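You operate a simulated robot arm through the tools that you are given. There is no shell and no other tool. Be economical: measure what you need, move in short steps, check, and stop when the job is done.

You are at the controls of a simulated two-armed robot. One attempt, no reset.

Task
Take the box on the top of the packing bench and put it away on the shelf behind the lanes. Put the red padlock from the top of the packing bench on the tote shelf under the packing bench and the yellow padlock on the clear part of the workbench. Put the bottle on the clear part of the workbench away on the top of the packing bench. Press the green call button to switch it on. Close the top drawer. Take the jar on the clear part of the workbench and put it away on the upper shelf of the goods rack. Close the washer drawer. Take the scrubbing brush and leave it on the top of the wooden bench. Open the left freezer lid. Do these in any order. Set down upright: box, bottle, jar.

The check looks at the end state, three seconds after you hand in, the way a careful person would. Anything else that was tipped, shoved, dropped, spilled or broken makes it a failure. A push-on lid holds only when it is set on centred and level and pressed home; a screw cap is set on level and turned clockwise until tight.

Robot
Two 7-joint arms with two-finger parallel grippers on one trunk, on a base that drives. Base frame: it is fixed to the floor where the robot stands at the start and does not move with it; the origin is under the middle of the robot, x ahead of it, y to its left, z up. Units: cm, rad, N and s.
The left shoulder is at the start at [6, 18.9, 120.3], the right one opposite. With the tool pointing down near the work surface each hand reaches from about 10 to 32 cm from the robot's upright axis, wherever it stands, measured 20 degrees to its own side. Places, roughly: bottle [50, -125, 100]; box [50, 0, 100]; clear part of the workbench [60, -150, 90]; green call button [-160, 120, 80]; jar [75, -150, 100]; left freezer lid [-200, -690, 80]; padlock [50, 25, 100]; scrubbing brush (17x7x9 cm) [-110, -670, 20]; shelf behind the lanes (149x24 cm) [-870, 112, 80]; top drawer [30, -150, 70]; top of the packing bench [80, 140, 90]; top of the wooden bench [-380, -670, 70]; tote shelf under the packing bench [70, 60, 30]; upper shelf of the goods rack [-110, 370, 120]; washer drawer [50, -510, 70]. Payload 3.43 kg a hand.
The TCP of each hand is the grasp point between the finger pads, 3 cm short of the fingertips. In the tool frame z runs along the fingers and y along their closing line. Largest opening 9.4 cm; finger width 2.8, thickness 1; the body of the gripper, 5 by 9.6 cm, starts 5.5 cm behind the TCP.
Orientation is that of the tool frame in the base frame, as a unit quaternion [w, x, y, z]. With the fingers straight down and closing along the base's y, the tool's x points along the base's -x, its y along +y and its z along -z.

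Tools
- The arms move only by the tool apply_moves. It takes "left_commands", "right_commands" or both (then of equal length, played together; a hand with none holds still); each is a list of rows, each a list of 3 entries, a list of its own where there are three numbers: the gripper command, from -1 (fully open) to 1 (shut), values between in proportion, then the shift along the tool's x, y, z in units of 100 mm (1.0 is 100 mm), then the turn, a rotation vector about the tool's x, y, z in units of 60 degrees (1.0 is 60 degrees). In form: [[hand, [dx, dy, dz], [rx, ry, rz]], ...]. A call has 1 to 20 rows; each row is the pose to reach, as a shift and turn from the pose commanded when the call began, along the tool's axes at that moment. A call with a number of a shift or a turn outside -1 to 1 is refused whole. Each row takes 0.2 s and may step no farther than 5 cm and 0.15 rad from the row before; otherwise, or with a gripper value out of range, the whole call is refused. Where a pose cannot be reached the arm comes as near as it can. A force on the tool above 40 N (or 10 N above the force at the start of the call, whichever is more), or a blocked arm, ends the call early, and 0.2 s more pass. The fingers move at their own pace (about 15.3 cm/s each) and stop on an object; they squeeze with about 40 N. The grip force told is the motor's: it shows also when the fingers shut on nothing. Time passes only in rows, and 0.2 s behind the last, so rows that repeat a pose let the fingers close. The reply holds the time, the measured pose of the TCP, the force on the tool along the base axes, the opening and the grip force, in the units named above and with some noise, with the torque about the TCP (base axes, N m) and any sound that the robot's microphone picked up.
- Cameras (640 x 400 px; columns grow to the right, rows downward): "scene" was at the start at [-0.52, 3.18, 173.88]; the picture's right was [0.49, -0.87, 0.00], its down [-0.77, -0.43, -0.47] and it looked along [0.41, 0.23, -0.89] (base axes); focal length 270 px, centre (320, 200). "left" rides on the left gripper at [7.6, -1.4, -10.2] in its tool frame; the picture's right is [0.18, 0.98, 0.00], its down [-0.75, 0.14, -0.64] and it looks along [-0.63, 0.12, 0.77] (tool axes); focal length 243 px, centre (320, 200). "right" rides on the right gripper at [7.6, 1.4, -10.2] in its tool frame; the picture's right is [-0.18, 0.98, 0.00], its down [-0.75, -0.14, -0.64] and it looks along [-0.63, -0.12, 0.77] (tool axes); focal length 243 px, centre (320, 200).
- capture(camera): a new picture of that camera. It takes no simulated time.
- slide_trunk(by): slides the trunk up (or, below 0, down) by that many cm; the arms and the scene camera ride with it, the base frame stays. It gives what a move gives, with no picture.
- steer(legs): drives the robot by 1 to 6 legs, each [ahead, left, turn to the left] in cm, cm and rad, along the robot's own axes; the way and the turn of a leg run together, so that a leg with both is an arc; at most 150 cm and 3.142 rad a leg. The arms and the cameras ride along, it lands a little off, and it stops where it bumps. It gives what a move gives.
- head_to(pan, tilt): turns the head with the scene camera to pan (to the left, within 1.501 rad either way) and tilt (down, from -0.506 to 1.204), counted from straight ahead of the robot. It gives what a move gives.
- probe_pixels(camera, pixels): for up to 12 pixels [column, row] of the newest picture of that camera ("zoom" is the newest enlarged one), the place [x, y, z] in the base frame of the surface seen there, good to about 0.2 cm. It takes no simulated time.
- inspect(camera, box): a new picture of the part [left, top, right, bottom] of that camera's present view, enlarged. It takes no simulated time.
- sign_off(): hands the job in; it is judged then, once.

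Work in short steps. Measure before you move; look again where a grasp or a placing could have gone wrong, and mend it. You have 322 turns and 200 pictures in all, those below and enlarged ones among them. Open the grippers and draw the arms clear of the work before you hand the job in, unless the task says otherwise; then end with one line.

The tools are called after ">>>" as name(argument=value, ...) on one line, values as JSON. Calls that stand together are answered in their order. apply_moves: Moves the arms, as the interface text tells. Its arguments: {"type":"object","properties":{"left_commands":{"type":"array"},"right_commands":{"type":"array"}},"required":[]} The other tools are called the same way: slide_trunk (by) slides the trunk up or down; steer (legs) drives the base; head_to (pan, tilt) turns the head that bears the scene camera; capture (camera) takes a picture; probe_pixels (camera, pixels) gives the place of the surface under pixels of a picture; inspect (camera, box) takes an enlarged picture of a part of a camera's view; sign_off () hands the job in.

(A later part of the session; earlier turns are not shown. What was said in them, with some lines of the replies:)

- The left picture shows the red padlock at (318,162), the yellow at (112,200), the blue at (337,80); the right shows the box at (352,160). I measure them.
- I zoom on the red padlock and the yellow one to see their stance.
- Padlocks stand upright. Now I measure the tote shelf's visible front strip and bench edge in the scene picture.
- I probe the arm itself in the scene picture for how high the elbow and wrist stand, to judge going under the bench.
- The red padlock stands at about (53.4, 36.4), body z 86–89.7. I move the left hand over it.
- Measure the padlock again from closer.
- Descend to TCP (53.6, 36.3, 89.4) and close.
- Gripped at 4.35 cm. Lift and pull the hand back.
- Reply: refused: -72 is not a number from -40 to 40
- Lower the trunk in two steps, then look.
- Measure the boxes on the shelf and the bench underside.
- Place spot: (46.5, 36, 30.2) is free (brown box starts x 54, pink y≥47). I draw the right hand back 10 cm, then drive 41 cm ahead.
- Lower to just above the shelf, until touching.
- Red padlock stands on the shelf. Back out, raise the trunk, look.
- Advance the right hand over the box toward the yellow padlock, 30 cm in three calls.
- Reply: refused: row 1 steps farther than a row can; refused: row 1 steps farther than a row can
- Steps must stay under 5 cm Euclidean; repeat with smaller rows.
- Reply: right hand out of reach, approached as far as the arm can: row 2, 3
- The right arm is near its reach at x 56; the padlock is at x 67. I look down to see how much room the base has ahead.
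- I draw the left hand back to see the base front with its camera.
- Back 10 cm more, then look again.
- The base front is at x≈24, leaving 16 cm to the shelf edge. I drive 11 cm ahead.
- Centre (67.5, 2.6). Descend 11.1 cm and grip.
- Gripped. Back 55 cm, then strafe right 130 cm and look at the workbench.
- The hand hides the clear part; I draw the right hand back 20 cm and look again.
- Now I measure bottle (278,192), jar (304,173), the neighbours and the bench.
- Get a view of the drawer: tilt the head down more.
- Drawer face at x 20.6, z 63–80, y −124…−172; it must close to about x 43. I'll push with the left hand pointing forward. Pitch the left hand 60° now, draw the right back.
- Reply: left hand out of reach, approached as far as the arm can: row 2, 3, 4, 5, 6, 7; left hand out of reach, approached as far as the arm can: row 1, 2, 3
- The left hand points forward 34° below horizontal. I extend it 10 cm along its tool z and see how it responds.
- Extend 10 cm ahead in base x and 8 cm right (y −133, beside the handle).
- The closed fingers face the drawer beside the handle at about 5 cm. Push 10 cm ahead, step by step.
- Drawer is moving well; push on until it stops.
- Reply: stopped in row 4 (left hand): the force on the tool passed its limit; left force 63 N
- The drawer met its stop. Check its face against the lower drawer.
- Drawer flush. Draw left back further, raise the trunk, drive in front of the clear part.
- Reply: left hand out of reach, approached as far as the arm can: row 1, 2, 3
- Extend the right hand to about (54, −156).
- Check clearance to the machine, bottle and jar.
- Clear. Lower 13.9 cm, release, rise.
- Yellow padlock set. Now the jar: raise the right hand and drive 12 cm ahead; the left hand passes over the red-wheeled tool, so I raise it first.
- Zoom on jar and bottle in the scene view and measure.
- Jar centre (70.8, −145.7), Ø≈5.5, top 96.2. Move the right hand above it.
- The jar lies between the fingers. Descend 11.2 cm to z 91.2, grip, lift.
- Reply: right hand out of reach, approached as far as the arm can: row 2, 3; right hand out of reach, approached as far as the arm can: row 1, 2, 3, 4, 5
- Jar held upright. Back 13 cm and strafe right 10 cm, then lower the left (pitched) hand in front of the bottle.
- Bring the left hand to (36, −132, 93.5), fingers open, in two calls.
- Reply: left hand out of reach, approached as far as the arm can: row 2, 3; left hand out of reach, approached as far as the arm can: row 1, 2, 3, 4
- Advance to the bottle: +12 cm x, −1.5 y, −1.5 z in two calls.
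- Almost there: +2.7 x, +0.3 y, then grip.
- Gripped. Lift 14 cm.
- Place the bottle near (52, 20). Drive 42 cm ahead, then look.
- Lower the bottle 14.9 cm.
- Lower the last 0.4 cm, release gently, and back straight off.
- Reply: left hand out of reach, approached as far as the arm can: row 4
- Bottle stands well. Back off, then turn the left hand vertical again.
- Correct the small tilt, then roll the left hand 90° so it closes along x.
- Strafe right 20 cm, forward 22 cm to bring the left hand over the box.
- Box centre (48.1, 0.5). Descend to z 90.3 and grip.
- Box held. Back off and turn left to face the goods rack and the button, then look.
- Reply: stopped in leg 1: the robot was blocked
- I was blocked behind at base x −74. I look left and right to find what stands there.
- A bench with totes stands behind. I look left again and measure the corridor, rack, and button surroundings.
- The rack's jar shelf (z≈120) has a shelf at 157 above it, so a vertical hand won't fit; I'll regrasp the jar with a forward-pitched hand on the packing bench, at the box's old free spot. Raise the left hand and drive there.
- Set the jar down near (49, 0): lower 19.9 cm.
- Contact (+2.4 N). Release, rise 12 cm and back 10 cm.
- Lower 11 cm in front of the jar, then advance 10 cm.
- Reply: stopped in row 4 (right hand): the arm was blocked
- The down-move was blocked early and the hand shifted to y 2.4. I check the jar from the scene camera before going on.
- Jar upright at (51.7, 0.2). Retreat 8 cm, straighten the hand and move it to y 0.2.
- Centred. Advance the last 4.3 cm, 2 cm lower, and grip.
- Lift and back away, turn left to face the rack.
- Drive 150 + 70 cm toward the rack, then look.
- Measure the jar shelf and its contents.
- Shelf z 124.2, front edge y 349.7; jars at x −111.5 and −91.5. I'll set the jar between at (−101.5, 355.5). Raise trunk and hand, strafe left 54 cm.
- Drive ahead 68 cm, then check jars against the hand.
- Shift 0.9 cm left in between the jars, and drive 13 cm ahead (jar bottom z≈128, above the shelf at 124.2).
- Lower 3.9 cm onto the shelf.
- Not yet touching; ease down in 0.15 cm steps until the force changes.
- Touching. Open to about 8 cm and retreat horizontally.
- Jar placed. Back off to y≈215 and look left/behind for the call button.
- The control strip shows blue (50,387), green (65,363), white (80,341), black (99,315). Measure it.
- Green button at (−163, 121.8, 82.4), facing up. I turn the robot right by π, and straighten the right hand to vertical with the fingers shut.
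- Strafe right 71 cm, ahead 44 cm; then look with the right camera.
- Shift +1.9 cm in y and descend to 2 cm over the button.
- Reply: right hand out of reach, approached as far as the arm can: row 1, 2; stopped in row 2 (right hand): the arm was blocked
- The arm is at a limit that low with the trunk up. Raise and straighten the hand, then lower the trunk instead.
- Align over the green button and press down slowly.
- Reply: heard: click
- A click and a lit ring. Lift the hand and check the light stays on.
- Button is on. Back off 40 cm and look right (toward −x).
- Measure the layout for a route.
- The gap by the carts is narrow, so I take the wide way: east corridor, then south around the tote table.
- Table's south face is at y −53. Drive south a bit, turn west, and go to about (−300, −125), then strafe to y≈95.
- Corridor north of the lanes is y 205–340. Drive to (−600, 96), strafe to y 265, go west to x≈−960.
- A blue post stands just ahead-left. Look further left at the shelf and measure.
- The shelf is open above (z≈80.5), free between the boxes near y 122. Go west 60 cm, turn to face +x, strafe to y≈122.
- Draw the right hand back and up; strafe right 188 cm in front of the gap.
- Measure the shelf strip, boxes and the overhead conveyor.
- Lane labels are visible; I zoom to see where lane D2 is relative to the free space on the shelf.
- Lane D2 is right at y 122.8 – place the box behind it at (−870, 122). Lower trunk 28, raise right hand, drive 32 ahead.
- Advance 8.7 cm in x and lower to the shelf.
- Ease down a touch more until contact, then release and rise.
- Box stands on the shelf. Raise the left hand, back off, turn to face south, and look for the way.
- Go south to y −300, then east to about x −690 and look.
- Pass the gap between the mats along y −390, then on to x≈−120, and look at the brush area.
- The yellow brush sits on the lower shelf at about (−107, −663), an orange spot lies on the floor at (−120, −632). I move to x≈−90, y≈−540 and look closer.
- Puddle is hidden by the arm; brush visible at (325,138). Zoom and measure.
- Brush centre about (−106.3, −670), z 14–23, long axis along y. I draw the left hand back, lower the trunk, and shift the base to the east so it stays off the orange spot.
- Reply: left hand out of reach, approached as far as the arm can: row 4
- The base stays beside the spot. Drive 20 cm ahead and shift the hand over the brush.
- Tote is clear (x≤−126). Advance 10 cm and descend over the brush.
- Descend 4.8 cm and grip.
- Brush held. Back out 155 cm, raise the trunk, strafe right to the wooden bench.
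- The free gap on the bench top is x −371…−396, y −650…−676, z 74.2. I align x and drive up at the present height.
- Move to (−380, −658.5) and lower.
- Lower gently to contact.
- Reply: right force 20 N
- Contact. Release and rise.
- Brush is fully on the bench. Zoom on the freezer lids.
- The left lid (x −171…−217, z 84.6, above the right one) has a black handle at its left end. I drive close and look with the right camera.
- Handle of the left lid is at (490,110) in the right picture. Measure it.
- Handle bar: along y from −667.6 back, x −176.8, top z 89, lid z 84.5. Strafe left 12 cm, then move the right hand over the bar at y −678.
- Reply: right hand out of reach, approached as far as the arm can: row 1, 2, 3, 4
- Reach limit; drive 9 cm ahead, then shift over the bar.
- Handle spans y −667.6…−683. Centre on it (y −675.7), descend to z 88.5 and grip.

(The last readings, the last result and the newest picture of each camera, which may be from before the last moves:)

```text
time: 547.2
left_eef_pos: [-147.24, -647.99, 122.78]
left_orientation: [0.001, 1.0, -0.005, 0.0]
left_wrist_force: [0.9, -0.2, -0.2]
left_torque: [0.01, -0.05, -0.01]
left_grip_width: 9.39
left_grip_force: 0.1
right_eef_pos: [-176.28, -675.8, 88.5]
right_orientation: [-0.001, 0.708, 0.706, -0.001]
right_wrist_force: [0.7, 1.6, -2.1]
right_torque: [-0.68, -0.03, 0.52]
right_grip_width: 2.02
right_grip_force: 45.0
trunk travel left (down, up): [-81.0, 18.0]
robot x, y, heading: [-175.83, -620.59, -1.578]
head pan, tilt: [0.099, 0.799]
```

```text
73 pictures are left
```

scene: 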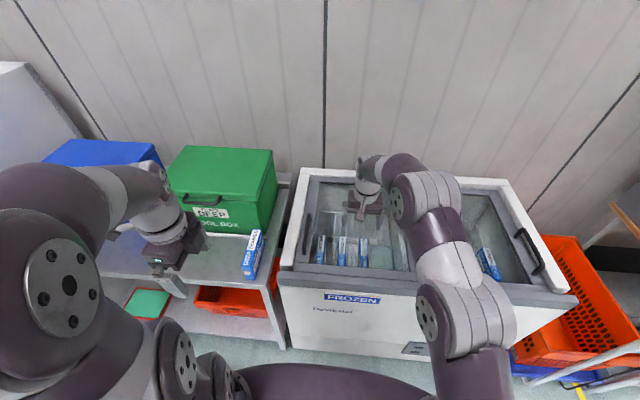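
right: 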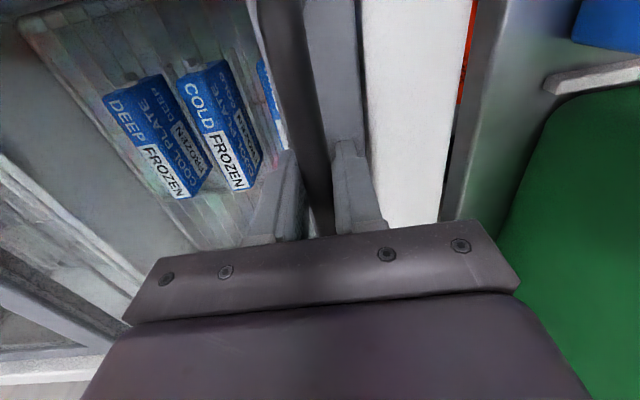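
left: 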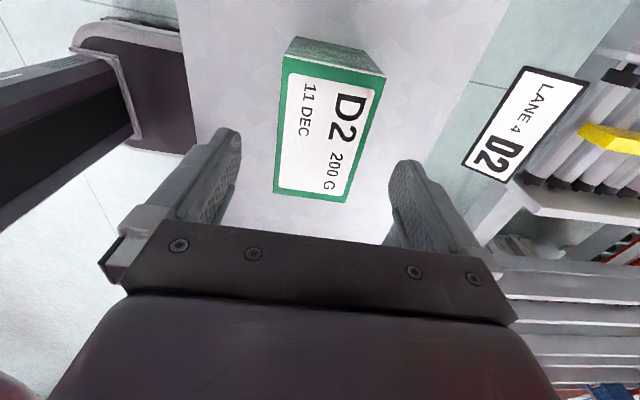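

Bar gripped (2.0 cm). Slide the lid to −x in steps.

>>> apply_moves(right_commands=[[1, [0, -0.2, 0], [0, 0, 0]], [1, [0, -0.45, 0], [0, 0, 0]], [1, [0, -0.7, 0], [0, 0, 0]], [1, [0, -0.95, 0], [0, 0, 0]]])

>>> capture(camera="right")

```text
time: 548.2
left_eef_pos: [-147.14, -648.23, 122.79]
left_orientation: [-0.001, 1.0, -0.005, 0.0]
left_wrist_force: [-0.1, -0.6, -0.3]
left_torque: [0.01, 0.0, -0.02]
left_grip_width: 9.41
left_grip_force: 0.0
right_eef_pos: [-185.75, -675.87, 88.44]
right_orientation: [-0.002, 0.708, 0.706, 0.001]
right_wrist_force: [4.5, -1.3, -8.9]
right_torque: [-0.53, -0.05, 0.45]
right_grip_width: 2.01
right_grip_force: 45.3
trunk travel left (down, up): [-81.0, 18.0]
robot x, y, heading: [-176.16, -620.4, -1.58]
head pan, tilt: [0.099, 0.799]
```

```text
72 pictures are left
```

right: 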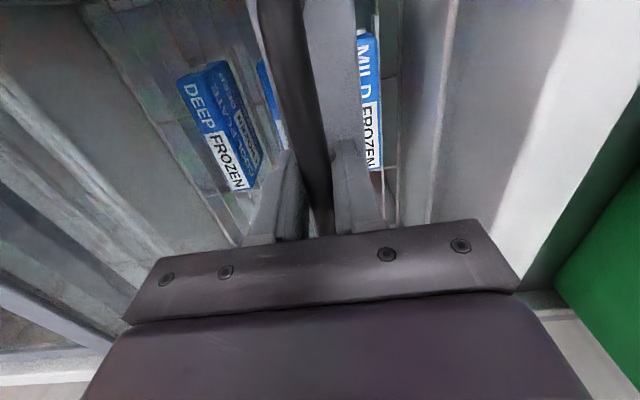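

It slides. Continue three more steps.

>>> apply_moves(right_commands=[[1, [0, -0.25, 0], [0, 0, 0]], [1, [0, -0.5, 0], [0, 0, 0]], [1, [0, -0.75, 0], [0, 0, 0]], [1, [0, -0.98, 0], [0, 0, 0]]])

>>> apply_moves(right_commands=[[1, [0, -0.25, 0], [0, 0, 0]], [1, [0, -0.5, 0], [0, 0, 0]], [1, [0, -0.75, 0], [0, 0, 0]], [1, [0, -0.98, 0], [0, 0, 0]]])

>>> capture(camera="scene")

```text
time: 549.2
left_eef_pos: [-147.28, -648.22, 122.68]
left_orientation: [0.0, 1.0, -0.005, 0.0]
left_wrist_force: [-1.2, 0.4, -0.1]
left_torque: [0.0, -0.02, 0.02]
left_grip_width: 9.41
left_grip_force: 0.1
right_eef_pos: [-195.58, -675.86, 88.46]
right_orientation: [-0.002, 0.71, 0.705, 0.001]
right_wrist_force: [5.0, -5.4, -3.9]
right_torque: [1.14, -0.02, 0.42]
right_grip_width: 2.03
right_grip_force: 45.0
trunk travel left (down, up): [-81.0, 18.0]
robot x, y, heading: [-175.97, -620.76, -1.579]
head pan, tilt: [0.099, 0.799]
```

```text
time: 550.2
left_eef_pos: [-147.19, -648.16, 122.75]
left_orientation: [0.0, 1.0, -0.005, -0.001]
left_wrist_force: [-0.4, -0.2, -0.2]
left_torque: [0.01, 0.0, 0.03]
left_grip_width: 9.42
left_grip_force: 0.0
right_eef_pos: [-205.38, -675.83, 88.53]
right_orientation: [-0.001, 0.708, 0.706, 0.0]
right_wrist_force: [4.2, -10.0, -1.7]
right_torque: [0.91, -0.13, 0.36]
right_grip_width: 2.04
right_grip_force: 45.6
trunk travel left (down, up): [-81.0, 18.0]
robot x, y, heading: [-175.83, -620.4, -1.578]
head pan, tilt: [0.099, 0.799]
```

```text
71 pictures are left
```

scene: 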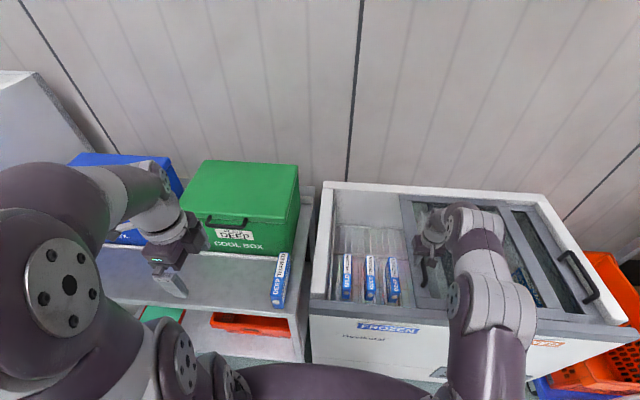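

29 cm open; go on until it stops.

>>> apply_moves(right_commands=[[1, [0, -0.2, 0], [0, 0, 0]], [1, [0, -0.4, 0], [0, 0, 0]], [1, [0, -0.6, 0], [0, 0, 0]], [1, [0, -0.8, 0], [0, 0, 0]], [1, [0, -0.98, 0], [0, 0, 0]]])

>>> capture(camera="scene")

```text
time: 551.3
left_eef_pos: [-147.05, -647.99, 122.68]
left_orientation: [0.002, 1.0, -0.003, 0.0]
left_wrist_force: [-0.4, 0.6, 0.5]
left_torque: [0.0, 0.0, -0.03]
left_grip_width: 9.4
left_grip_force: 0.1
right_eef_pos: [-212.79, -675.98, 88.4]
right_orientation: [0.001, 0.707, 0.707, 0.003]
right_wrist_force: [10.8, -2.0, 2.8]
right_torque: [0.0, 0.19, 0.16]
right_grip_width: 2.04
right_grip_force: 45.1
trunk travel left (down, up): [-81.0, 18.0]
robot x, y, heading: [-175.59, -620.26, -1.571]
head pan, tilt: [0.099, 0.799]
stopped in row 5 (right hand): the force on the tool passed its limit (the readings are from after the stop); the commanded pose is now the measured one
```

```text
70 pictures are left
```

scene: 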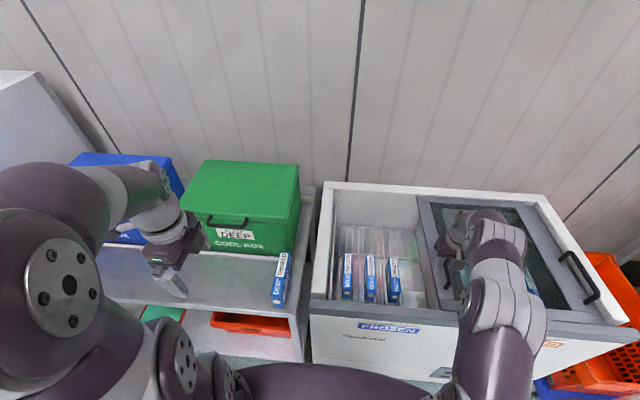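

The lid met its end stop (36.5 cm open). Release and lift the hand.

>>> apply_moves(right_commands=[[-0.2, [0, 0, 0], [0, 0, 0]], [-0.5, [0, 0, 0], [0, 0, 0]], [-0.5, [0, 0, -0.3], [0, 0, 0]], [-0.5, [0, 0, -0.7], [0, 0, 0]], [-0.5, [0, 0, -1.0], [0, 0, 0]]])

>>> steer(legs=[[-60, 0, 0]])

>>> head_to(pan=-0.2, tilt=0.7)

>>> capture(camera="scene")

```text
time: 552.5
left_eef_pos: [-146.99, -647.94, 122.79]
left_orientation: [0.001, 1.0, -0.003, 0.0]
left_wrist_force: [-0.6, 0.1, -0.2]
left_torque: [0.0, -0.01, -0.01]
left_grip_width: 9.4
left_grip_force: 0.1
right_eef_pos: [-213.07, -675.58, 98.66]
right_orientation: [0.0, 0.707, 0.707, 0.003]
right_wrist_force: [0.4, -0.3, 1.1]
right_torque: [-0.01, 0.0, 0.04]
right_grip_width: 7.06
right_grip_force: 0.2
trunk travel left (down, up): [-81.0, 18.0]
robot x, y, heading: [-176.12, -620.15, -1.577]
head pan, tilt: [0.099, 0.799]
```

```text
time: 555.9
left_eef_pos: [-146.76, -587.96, 122.84]
left_orientation: [0.001, 1.0, -0.004, 0.001]
left_wrist_force: [0.5, -0.8, -0.9]
left_torque: [-0.01, -0.01, 0.0]
left_grip_width: 9.41
left_grip_force: 0.1
right_eef_pos: [-212.77, -615.65, 98.51]
right_orientation: [0.0, 0.709, 0.706, 0.003]
right_wrist_force: [0.7, 1.1, -1.1]
right_torque: [-0.02, 0.01, 0.0]
right_grip_width: 7.07
right_grip_force: 0.1
trunk travel left (down, up): [-81.0, 18.0]
robot x, y, heading: [-175.8, -560.22, -1.58]
head pan, tilt: [0.099, 0.799]
```

```text
time: 556.7
left_eef_pos: [-146.75, -587.95, 122.71]
left_orientation: [0.001, 1.0, -0.004, 0.0]
left_wrist_force: [0.0, 0.4, 0.1]
left_torque: [-0.01, 0.01, 0.02]
left_grip_width: 9.41
left_grip_force: 0.0
right_eef_pos: [-212.63, -615.6, 98.55]
right_orientation: [0.0, 0.708, 0.706, 0.003]
right_wrist_force: [0.0, -1.2, 0.9]
right_torque: [0.0, 0.01, 0.01]
right_grip_width: 7.1
right_grip_force: 0.1
trunk travel left (down, up): [-81.0, 18.0]
robot x, y, heading: [-175.31, -560.4, -1.577]
head pan, tilt: [-0.201, 0.7]
```

```text
69 pictures are left
```

scene: 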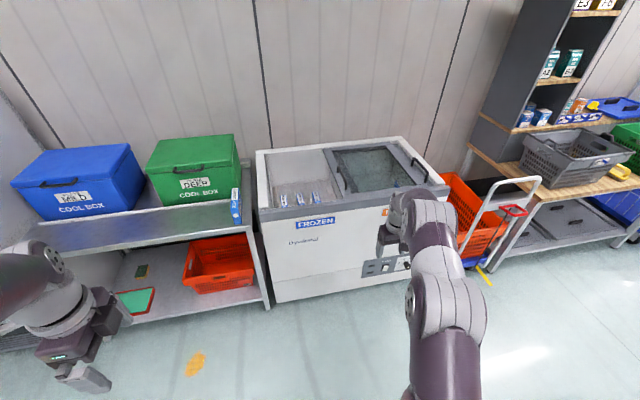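

Lid open. Back up, turn left to face +x and look for the washer drawer.

>>> steer(legs=[[-50, 0, 0], [0, 0, 1.571]])

>>> head_to(pan=0.0, tilt=0.45)

>>> capture(camera="scene")

```text
time: 563.5
left_eef_pos: [-148.16, -481.19, 122.81]
left_orientation: [0.001, 0.707, 0.707, 0.0]
left_wrist_force: [1.1, 0.3, -0.4]
left_torque: [0.0, 0.0, 0.01]
left_grip_width: 9.42
left_grip_force: 0.1
right_eef_pos: [-119.94, -547.01, 98.63]
right_orientation: [-0.002, -0.001, 1.0, 0.002]
right_wrist_force: [0.0, -1.2, -0.2]
right_torque: [0.0, -0.01, 0.03]
right_grip_width: 7.05
right_grip_force: 0.1
trunk travel left (down, up): [-81.0, 18.0]
robot x, y, heading: [-175.38, -510.35, -0.0]
head pan, tilt: [-0.201, 0.7]
```

```text
time: 564.2
left_eef_pos: [-148.02, -481.19, 122.77]
left_orientation: [0.001, 0.707, 0.708, 0.0]
left_wrist_force: [-0.1, -0.2, 0.3]
left_torque: [0.0, -0.01, 0.0]
left_grip_width: 9.4
left_grip_force: 0.1
right_eef_pos: [-120.06, -546.94, 98.65]
right_orientation: [-0.002, -0.002, 1.0, 0.002]
right_wrist_force: [0.2, -1.1, 0.4]
right_torque: [0.01, 0.01, 0.01]
right_grip_width: 7.05
right_grip_force: 0.0
trunk travel left (down, up): [-81.0, 18.0]
robot x, y, heading: [-175.28, -510.48, 0.006]
head pan, tilt: [0.0, 0.45]
```

```text
68 pictures are left
```

scene: 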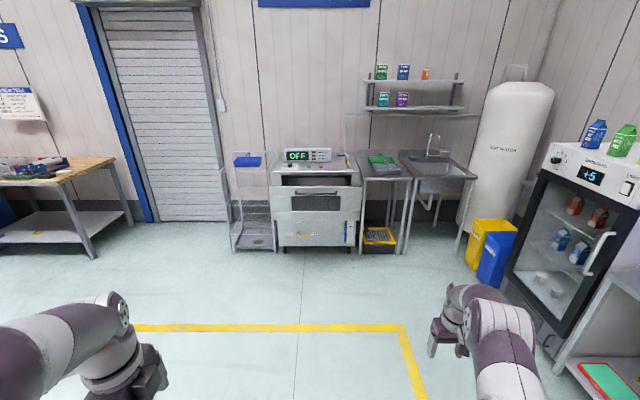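

>>> inspect(camera="scene", box=[220, 130, 380, 260])

>>> probe_pixels(camera="scene", pixels=[[315, 192], [290, 195], [345, 195], [315, 203], [315, 180], [315, 187], [300, 230], [275, 198], [355, 200], [240, 230], [310, 216], [345, 180]])

```text
3.08 times, centred on (300, 195) of scene
```

zoom: 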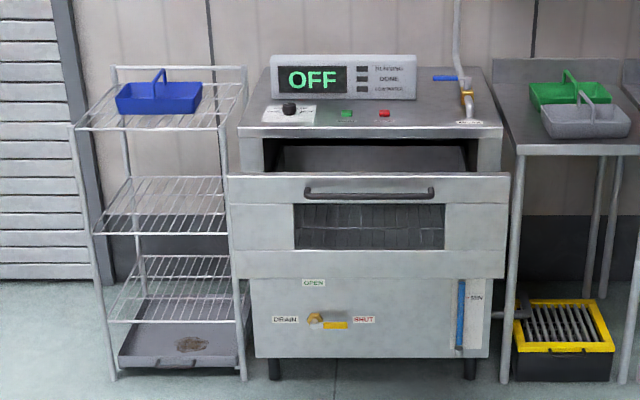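

```text
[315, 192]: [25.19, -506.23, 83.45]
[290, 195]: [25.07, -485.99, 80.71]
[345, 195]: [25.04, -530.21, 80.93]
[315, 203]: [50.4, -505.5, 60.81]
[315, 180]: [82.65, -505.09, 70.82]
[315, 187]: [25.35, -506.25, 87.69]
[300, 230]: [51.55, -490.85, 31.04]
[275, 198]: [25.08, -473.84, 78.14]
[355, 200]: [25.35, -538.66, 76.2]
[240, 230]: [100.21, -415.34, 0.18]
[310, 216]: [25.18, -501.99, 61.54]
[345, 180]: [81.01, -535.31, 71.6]
```

Washer drawer: front panel at x 25, y −472…−540, z 57–88, machine front x≈50. I'll push its lower solid strip (z≈61) at y≈−506 with the right hand pitched forward. Pitch the hand and move nearer.

>>> apply_moves(right_commands=[[1, [0.2, 0, 0], [0, -0.14, 0]], [1, [0.4, 0, 0], [0, -0.28, 0]], [1, [0.6, 0, 0], [0, -0.42, 0]], [1, [0.8, 0, 0], [0, -0.56, 0]], [1, [1.0, 0, 0], [0, -0.7, 0]], [1, [1.0, 0, 0], [0, -0.84, 0]], [1, [1.0, 0, 0], [0, -0.98, 0]]])

>>> steer(legs=[[0, 38, 0], [115, 0, 0]])

>>> slide_trunk(by=-36)

>>> capture(camera="scene")

>>> capture(camera="right")

```text
time: 565.8
left_eef_pos: [-148.07, -481.27, 122.76]
left_orientation: [0.0, 0.707, 0.707, 0.0]
left_wrist_force: [0.1, 0.9, 0.8]
left_torque: [-0.04, -0.02, -0.01]
left_grip_width: 9.4
left_grip_force: 0.1
right_eef_pos: [-130.15, -546.94, 98.68]
right_orientation: [0.49, 0.0, 0.872, 0.002]
right_wrist_force: [-0.8, 0.6, 0.2]
right_torque: [0.01, 0.01, 0.03]
right_grip_width: 0.0
right_grip_force: 33.3
trunk travel left (down, up): [-81.0, 18.0]
robot x, y, heading: [-175.22, -510.11, 0.006]
head pan, tilt: [0.0, 0.45]
```

```text
time: 573.8
left_eef_pos: [-32.41, -441.63, 122.73]
left_orientation: [0.001, 0.703, 0.711, 0.0]
left_wrist_force: [0.0, -1.0, -0.3]
left_torque: [-0.01, 0.07, -0.05]
left_grip_width: 9.39
left_grip_force: 0.1
right_eef_pos: [-13.35, -506.97, 98.66]
right_orientation: [0.489, -0.007, 0.872, 0.006]
right_wrist_force: [-0.7, 0.4, -0.1]
right_torque: [-0.01, 0.03, -0.01]
right_grip_width: 0.0
right_grip_force: 33.1
trunk travel left (down, up): [-81.0, 18.0]
robot x, y, heading: [-59.25, -470.98, 0.015]
head pan, tilt: [0.0, 0.45]
```

```text
time: 577.3
left_eef_pos: [-32.39, -441.72, 86.8]
left_orientation: [0.001, 0.702, 0.712, 0.001]
left_wrist_force: [-1.0, -0.6, -0.1]
left_torque: [0.0, -0.02, 0.01]
left_grip_width: 9.4
left_grip_force: 0.0
right_eef_pos: [-13.16, -506.98, 62.7]
right_orientation: [0.489, -0.006, 0.872, 0.005]
right_wrist_force: [0.6, -0.2, 0.0]
right_torque: [0.01, -0.04, -0.02]
right_grip_width: 0.0
right_grip_force: 32.9
trunk travel left (down, up): [-45.0, 54.0]
robot x, y, heading: [-59.24, -471.18, 0.023]
head pan, tilt: [0.0, 0.45]
```

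```text
66 pictures are left
```

scene: 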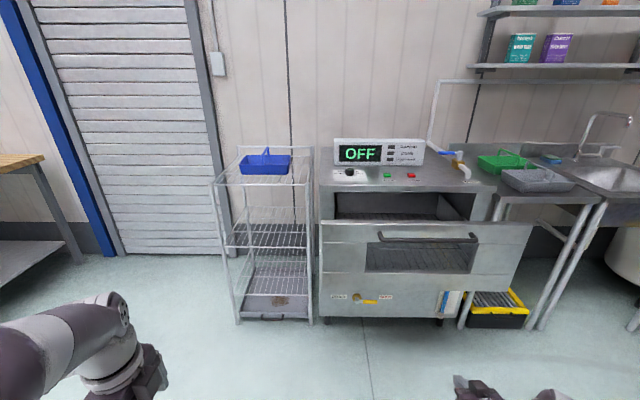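

```text
65 pictures are left
```

right: 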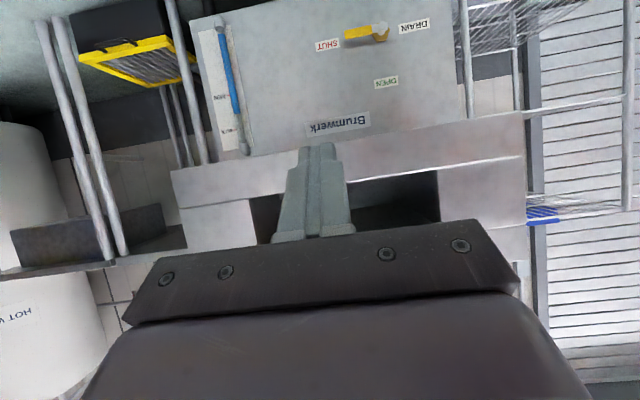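

>>> probe_pixels(camera="right", pixels=[[230, 185], [270, 175], [400, 155], [480, 170], [250, 215], [400, 205], [380, 30], [320, 145], [500, 145]])

>>> probe_pixels(camera="scene", pixels=[[345, 270], [420, 255], [420, 285], [500, 275], [430, 237], [370, 300], [430, 292], [335, 240]])

```text
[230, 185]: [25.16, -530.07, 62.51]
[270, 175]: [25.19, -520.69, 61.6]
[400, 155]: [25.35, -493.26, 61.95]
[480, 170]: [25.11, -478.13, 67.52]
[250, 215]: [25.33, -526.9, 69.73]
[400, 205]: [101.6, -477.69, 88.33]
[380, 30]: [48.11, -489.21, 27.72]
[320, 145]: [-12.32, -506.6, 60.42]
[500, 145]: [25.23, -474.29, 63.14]
```

```text
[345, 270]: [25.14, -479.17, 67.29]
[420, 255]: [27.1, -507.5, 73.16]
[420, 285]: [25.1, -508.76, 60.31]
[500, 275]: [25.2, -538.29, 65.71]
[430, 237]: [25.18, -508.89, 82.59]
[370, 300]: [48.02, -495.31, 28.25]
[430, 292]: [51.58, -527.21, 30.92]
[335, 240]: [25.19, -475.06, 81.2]
```

Strip is solid at z 58–66. Drive 32 cm ahead, then push with the arm.

>>> steer(legs=[[32, 0, -0.02]])

>>> apply_moves(right_commands=[[1, [-0.13, 0, 0.21], [0, 0, 0]], [1, [-0.26, 0, 0.43], [0, 0, 0]], [1, [-0.39, 0, 0.64], [0, 0, 0]], [1, [-0.52, 0, 0.855], [0, 0, 0]]])

>>> apply_moves(right_commands=[[1, [-0.13, 0, 0.21], [0, 0, 0]], [1, [-0.26, 0, 0.43], [0, 0, 0]], [1, [-0.39, 0, 0.64], [0, 0, 0]], [1, [-0.52, 0, 0.855], [0, 0, 0]]])

>>> capture(camera="scene")

```text
time: 579.4
left_eef_pos: [0.22, -441.76, 86.73]
left_orientation: [-0.001, 0.708, 0.706, 0.0]
left_wrist_force: [0.4, 0.2, -0.3]
left_torque: [0.0, -0.02, -0.02]
left_grip_width: 9.41
left_grip_force: 0.0
right_eef_pos: [18.15, -507.56, 62.57]
right_orientation: [0.488, 0.0, 0.873, 0.003]
right_wrist_force: [0.3, 0.2, -0.2]
right_torque: [0.0, -0.01, 0.0]
right_grip_width: 0.0
right_grip_force: 32.8
trunk travel left (down, up): [-45.0, 54.0]
robot x, y, heading: [-26.99, -470.77, 0.007]
head pan, tilt: [0.0, 0.45]
```

```text
time: 580.4
left_eef_pos: [0.22, -441.87, 86.75]
left_orientation: [0.001, 0.707, 0.707, 0.0]
left_wrist_force: [0.7, -0.4, 0.2]
left_torque: [0.02, 0.01, -0.01]
left_grip_width: 9.42
left_grip_force: 0.1
right_eef_pos: [28.29, -507.59, 62.56]
right_orientation: [0.489, 0.0, 0.873, 0.002]
right_wrist_force: [-0.1, -0.5, -0.5]
right_torque: [0.03, 0.01, 0.04]
right_grip_width: 0.0
right_grip_force: 32.9
trunk travel left (down, up): [-45.0, 54.0]
robot x, y, heading: [-27.18, -470.89, 0.0]
head pan, tilt: [0.0, 0.45]
```

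```text
time: 581.4
left_eef_pos: [0.29, -441.72, 86.72]
left_orientation: [-0.001, 0.707, 0.707, 0.0]
left_wrist_force: [0.5, -0.1, 0.2]
left_torque: [0.02, 0.04, 0.0]
left_grip_width: 9.38
left_grip_force: 0.0
right_eef_pos: [38.28, -507.29, 62.55]
right_orientation: [0.489, -0.001, 0.872, 0.003]
right_wrist_force: [0.4, 0.2, 0.7]
right_torque: [0.02, 0.03, 0.02]
right_grip_width: 0.0
right_grip_force: 32.4
trunk travel left (down, up): [-45.0, 54.0]
robot x, y, heading: [-27.42, -470.4, 0.005]
head pan, tilt: [0.0, 0.45]
```

```text
64 pictures are left
```

scene: 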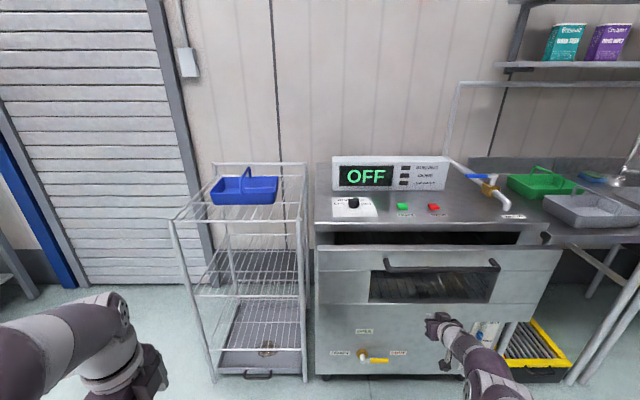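

Keep pushing until it stops.

>>> apply_moves(right_commands=[[1, [-0.1, 0, 0.17], [0, 0, 0]], [1, [-0.2, 0, 0.33], [0, 0, 0]], [1, [-0.3, 0, 0.5], [0, 0, 0]], [1, [-0.4, 0, 0.66], [0, 0, 0]], [1, [-0.52, 0, 0.855], [0, 0, 0]]])

>>> capture(camera="scene")

>>> probe_pixels(camera="scene", pixels=[[340, 265], [345, 300], [430, 235], [370, 340], [430, 250], [540, 260]])

```text
time: 582.6
left_eef_pos: [-0.41, -441.74, 86.97]
left_orientation: [0.004, 0.711, 0.703, 0.003]
left_wrist_force: [0.3, 0.5, 0.6]
left_torque: [0.01, 0.02, 0.0]
left_grip_width: 9.38
left_grip_force: 0.1
right_eef_pos: [46.31, -507.91, 61.98]
right_orientation: [0.482, 0.003, 0.876, 0.003]
right_wrist_force: [-48.4, 3.9, 17.2]
right_torque: [0.04, -0.2, 0.12]
right_grip_width: 0.02
right_grip_force: 33.6
trunk travel left (down, up): [-45.0, 54.0]
robot x, y, heading: [-27.39, -470.75, -0.007]
head pan, tilt: [0.0, 0.45]
stopped in row 5 (right hand): the force on the tool passed its limit (the readings are from after the stop); the commanded pose is now the measured one
```

```text
63 pictures are left
```

scene: 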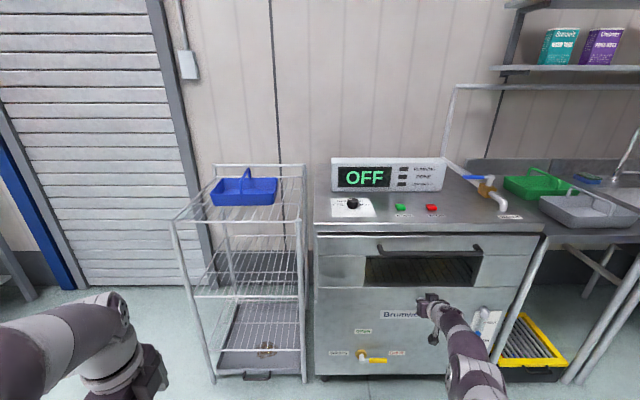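

```text
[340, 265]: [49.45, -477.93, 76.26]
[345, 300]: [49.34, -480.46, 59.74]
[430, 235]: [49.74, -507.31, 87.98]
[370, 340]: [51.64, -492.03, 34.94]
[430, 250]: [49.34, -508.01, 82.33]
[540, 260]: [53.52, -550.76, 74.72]
```

The washer drawer is home (face x 49.4). Retract the hand, back the robot off, and open the grippers.

>>> apply_moves(right_commands=[[1, [0.2, 0, -0.33], [0, 0, 0]], [1, [0.4, 0, -0.66], [0, 0, 0]], [-1, [0.52, 0, -0.855], [0, 0, 0]], [-1, [0.52, 0, -0.855], [0, 0, 0]]], left_commands=[[-1, [0, 0, 0], [0, 0, 0]], [-1, [0, 0, 0], [0, 0, 0]], [-1, [0, 0, 0], [0, 0, 0]], [-1, [0, 0, 0], [0, 0, 0]]])

>>> steer(legs=[[-70, 0, 0]])

>>> slide_trunk(by=36)

>>> capture(camera="scene")

```text
time: 583.6
left_eef_pos: [0.13, -441.92, 86.77]
left_orientation: [0.0, 0.71, 0.705, 0.001]
left_wrist_force: [-0.1, -0.4, -0.2]
left_torque: [0.02, 0.03, 0.0]
left_grip_width: 9.37
left_grip_force: 0.1
right_eef_pos: [36.8, -507.7, 61.65]
right_orientation: [0.48, 0.002, 0.877, 0.004]
right_wrist_force: [0.3, 0.3, -0.6]
right_torque: [0.03, 0.0, -0.01]
right_grip_width: 9.41
right_grip_force: 0.1
trunk travel left (down, up): [-45.0, 54.0]
robot x, y, heading: [-27.34, -470.84, -0.002]
head pan, tilt: [0.0, 0.45]
```

```text
time: 587.4
left_eef_pos: [-70.3, -441.8, 86.82]
left_orientation: [0.001, 0.706, 0.708, 0.001]
left_wrist_force: [-0.6, -0.4, -0.5]
left_torque: [0.02, 0.0, 0.0]
left_grip_width: 9.39
left_grip_force: 0.1
right_eef_pos: [-33.26, -507.23, 61.66]
right_orientation: [0.48, -0.001, 0.877, 0.005]
right_wrist_force: [0.2, -0.2, 0.1]
right_torque: [-0.01, -0.01, 0.01]
right_grip_width: 9.4
right_grip_force: 0.1
trunk travel left (down, up): [-45.0, 54.0]
robot x, y, heading: [-97.41, -470.89, 0.003]
head pan, tilt: [0.0, 0.45]
```

```text
time: 590.9
left_eef_pos: [-70.31, -441.76, 122.72]
left_orientation: [0.0, 0.706, 0.708, 0.001]
left_wrist_force: [-0.4, 0.7, -0.5]
left_torque: [0.01, 0.01, -0.04]
left_grip_width: 9.39
left_grip_force: 0.1
right_eef_pos: [-33.15, -507.23, 97.62]
right_orientation: [0.481, -0.001, 0.877, 0.005]
right_wrist_force: [-0.7, -0.5, -0.4]
right_torque: [-0.01, -0.03, 0.0]
right_grip_width: 9.42
right_grip_force: 0.1
trunk travel left (down, up): [-81.0, 18.0]
robot x, y, heading: [-97.48, -470.93, 0.004]
head pan, tilt: [0.0, 0.45]
```

```text
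62 pictures are left
```

scene: 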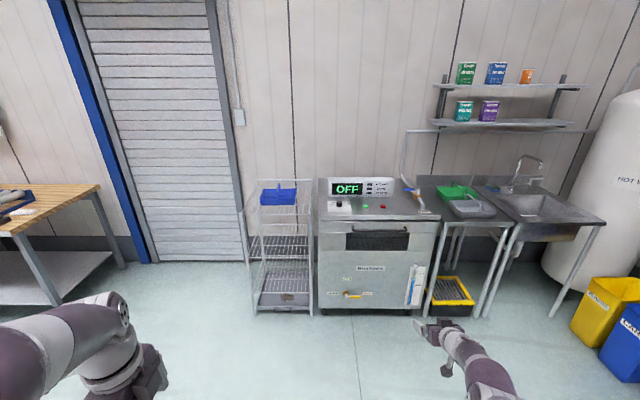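

Drawer flush. One last look toward the benches to verify.

>>> head_to(pan=1.2, tilt=0.15)

>>> inspect(camera="scene", box=[60, 60, 600, 380])

```text
time: 592.3
left_eef_pos: [-70.33, -441.75, 122.78]
left_orientation: [0.001, 0.706, 0.708, 0.0]
left_wrist_force: [0.6, 0.4, -0.1]
left_torque: [-0.02, -0.02, -0.01]
left_grip_width: 9.41
left_grip_force: 0.0
right_eef_pos: [-33.22, -507.28, 97.67]
right_orientation: [0.48, -0.001, 0.877, 0.005]
right_wrist_force: [-0.7, 0.4, 0.1]
right_torque: [-0.01, 0.04, 0.01]
right_grip_width: 9.37
right_grip_force: 0.1
trunk travel left (down, up): [-81.0, 18.0]
robot x, y, heading: [-97.63, -470.56, 0.009]
head pan, tilt: [1.201, 0.15]
```

```text
1.19 times, centred on (330, 220) of scene
```

zoom: 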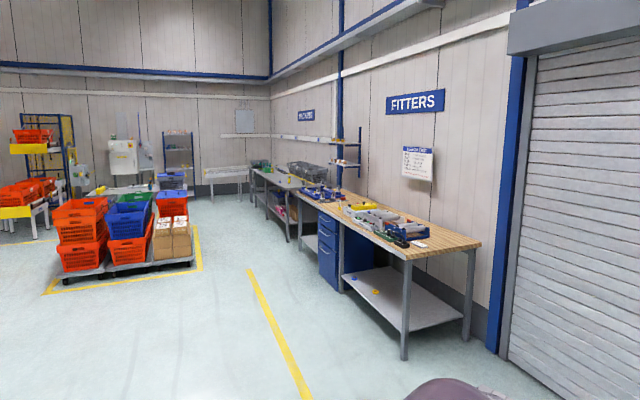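

Zoom on the dolly I bumped earlier to see it is undisturbed.

>>> inspect(camera="scene", box=[90, 190, 250, 310])

>>> probe_pixels(camera="zoom", pixels=[[475, 280], [505, 265], [470, 310], [70, 375], [505, 345], [110, 345], [400, 330], [520, 300]])

```text
3.33 times, centred on (170, 250) of scene
```

zoom: 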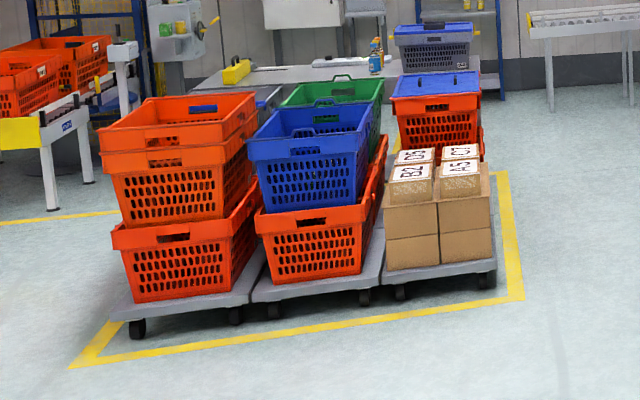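

```text
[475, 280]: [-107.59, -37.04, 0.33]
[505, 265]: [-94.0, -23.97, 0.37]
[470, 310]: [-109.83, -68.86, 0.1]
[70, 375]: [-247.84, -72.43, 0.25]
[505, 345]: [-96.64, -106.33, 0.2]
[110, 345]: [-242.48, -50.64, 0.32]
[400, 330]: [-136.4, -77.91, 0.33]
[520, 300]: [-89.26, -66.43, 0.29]
```

The dollies stand orderly within their marking, with their loads upright. All the jobs are done, the grippers are open and the arms are clear, so I hand in.

>>> sign_off()

```text
The job is handed in.
```

I finished all ten jobs and handed the work in. The one mishap was backing into the tote dollies by the packing bench once; they still stand inside their floor marking with their loads upright.
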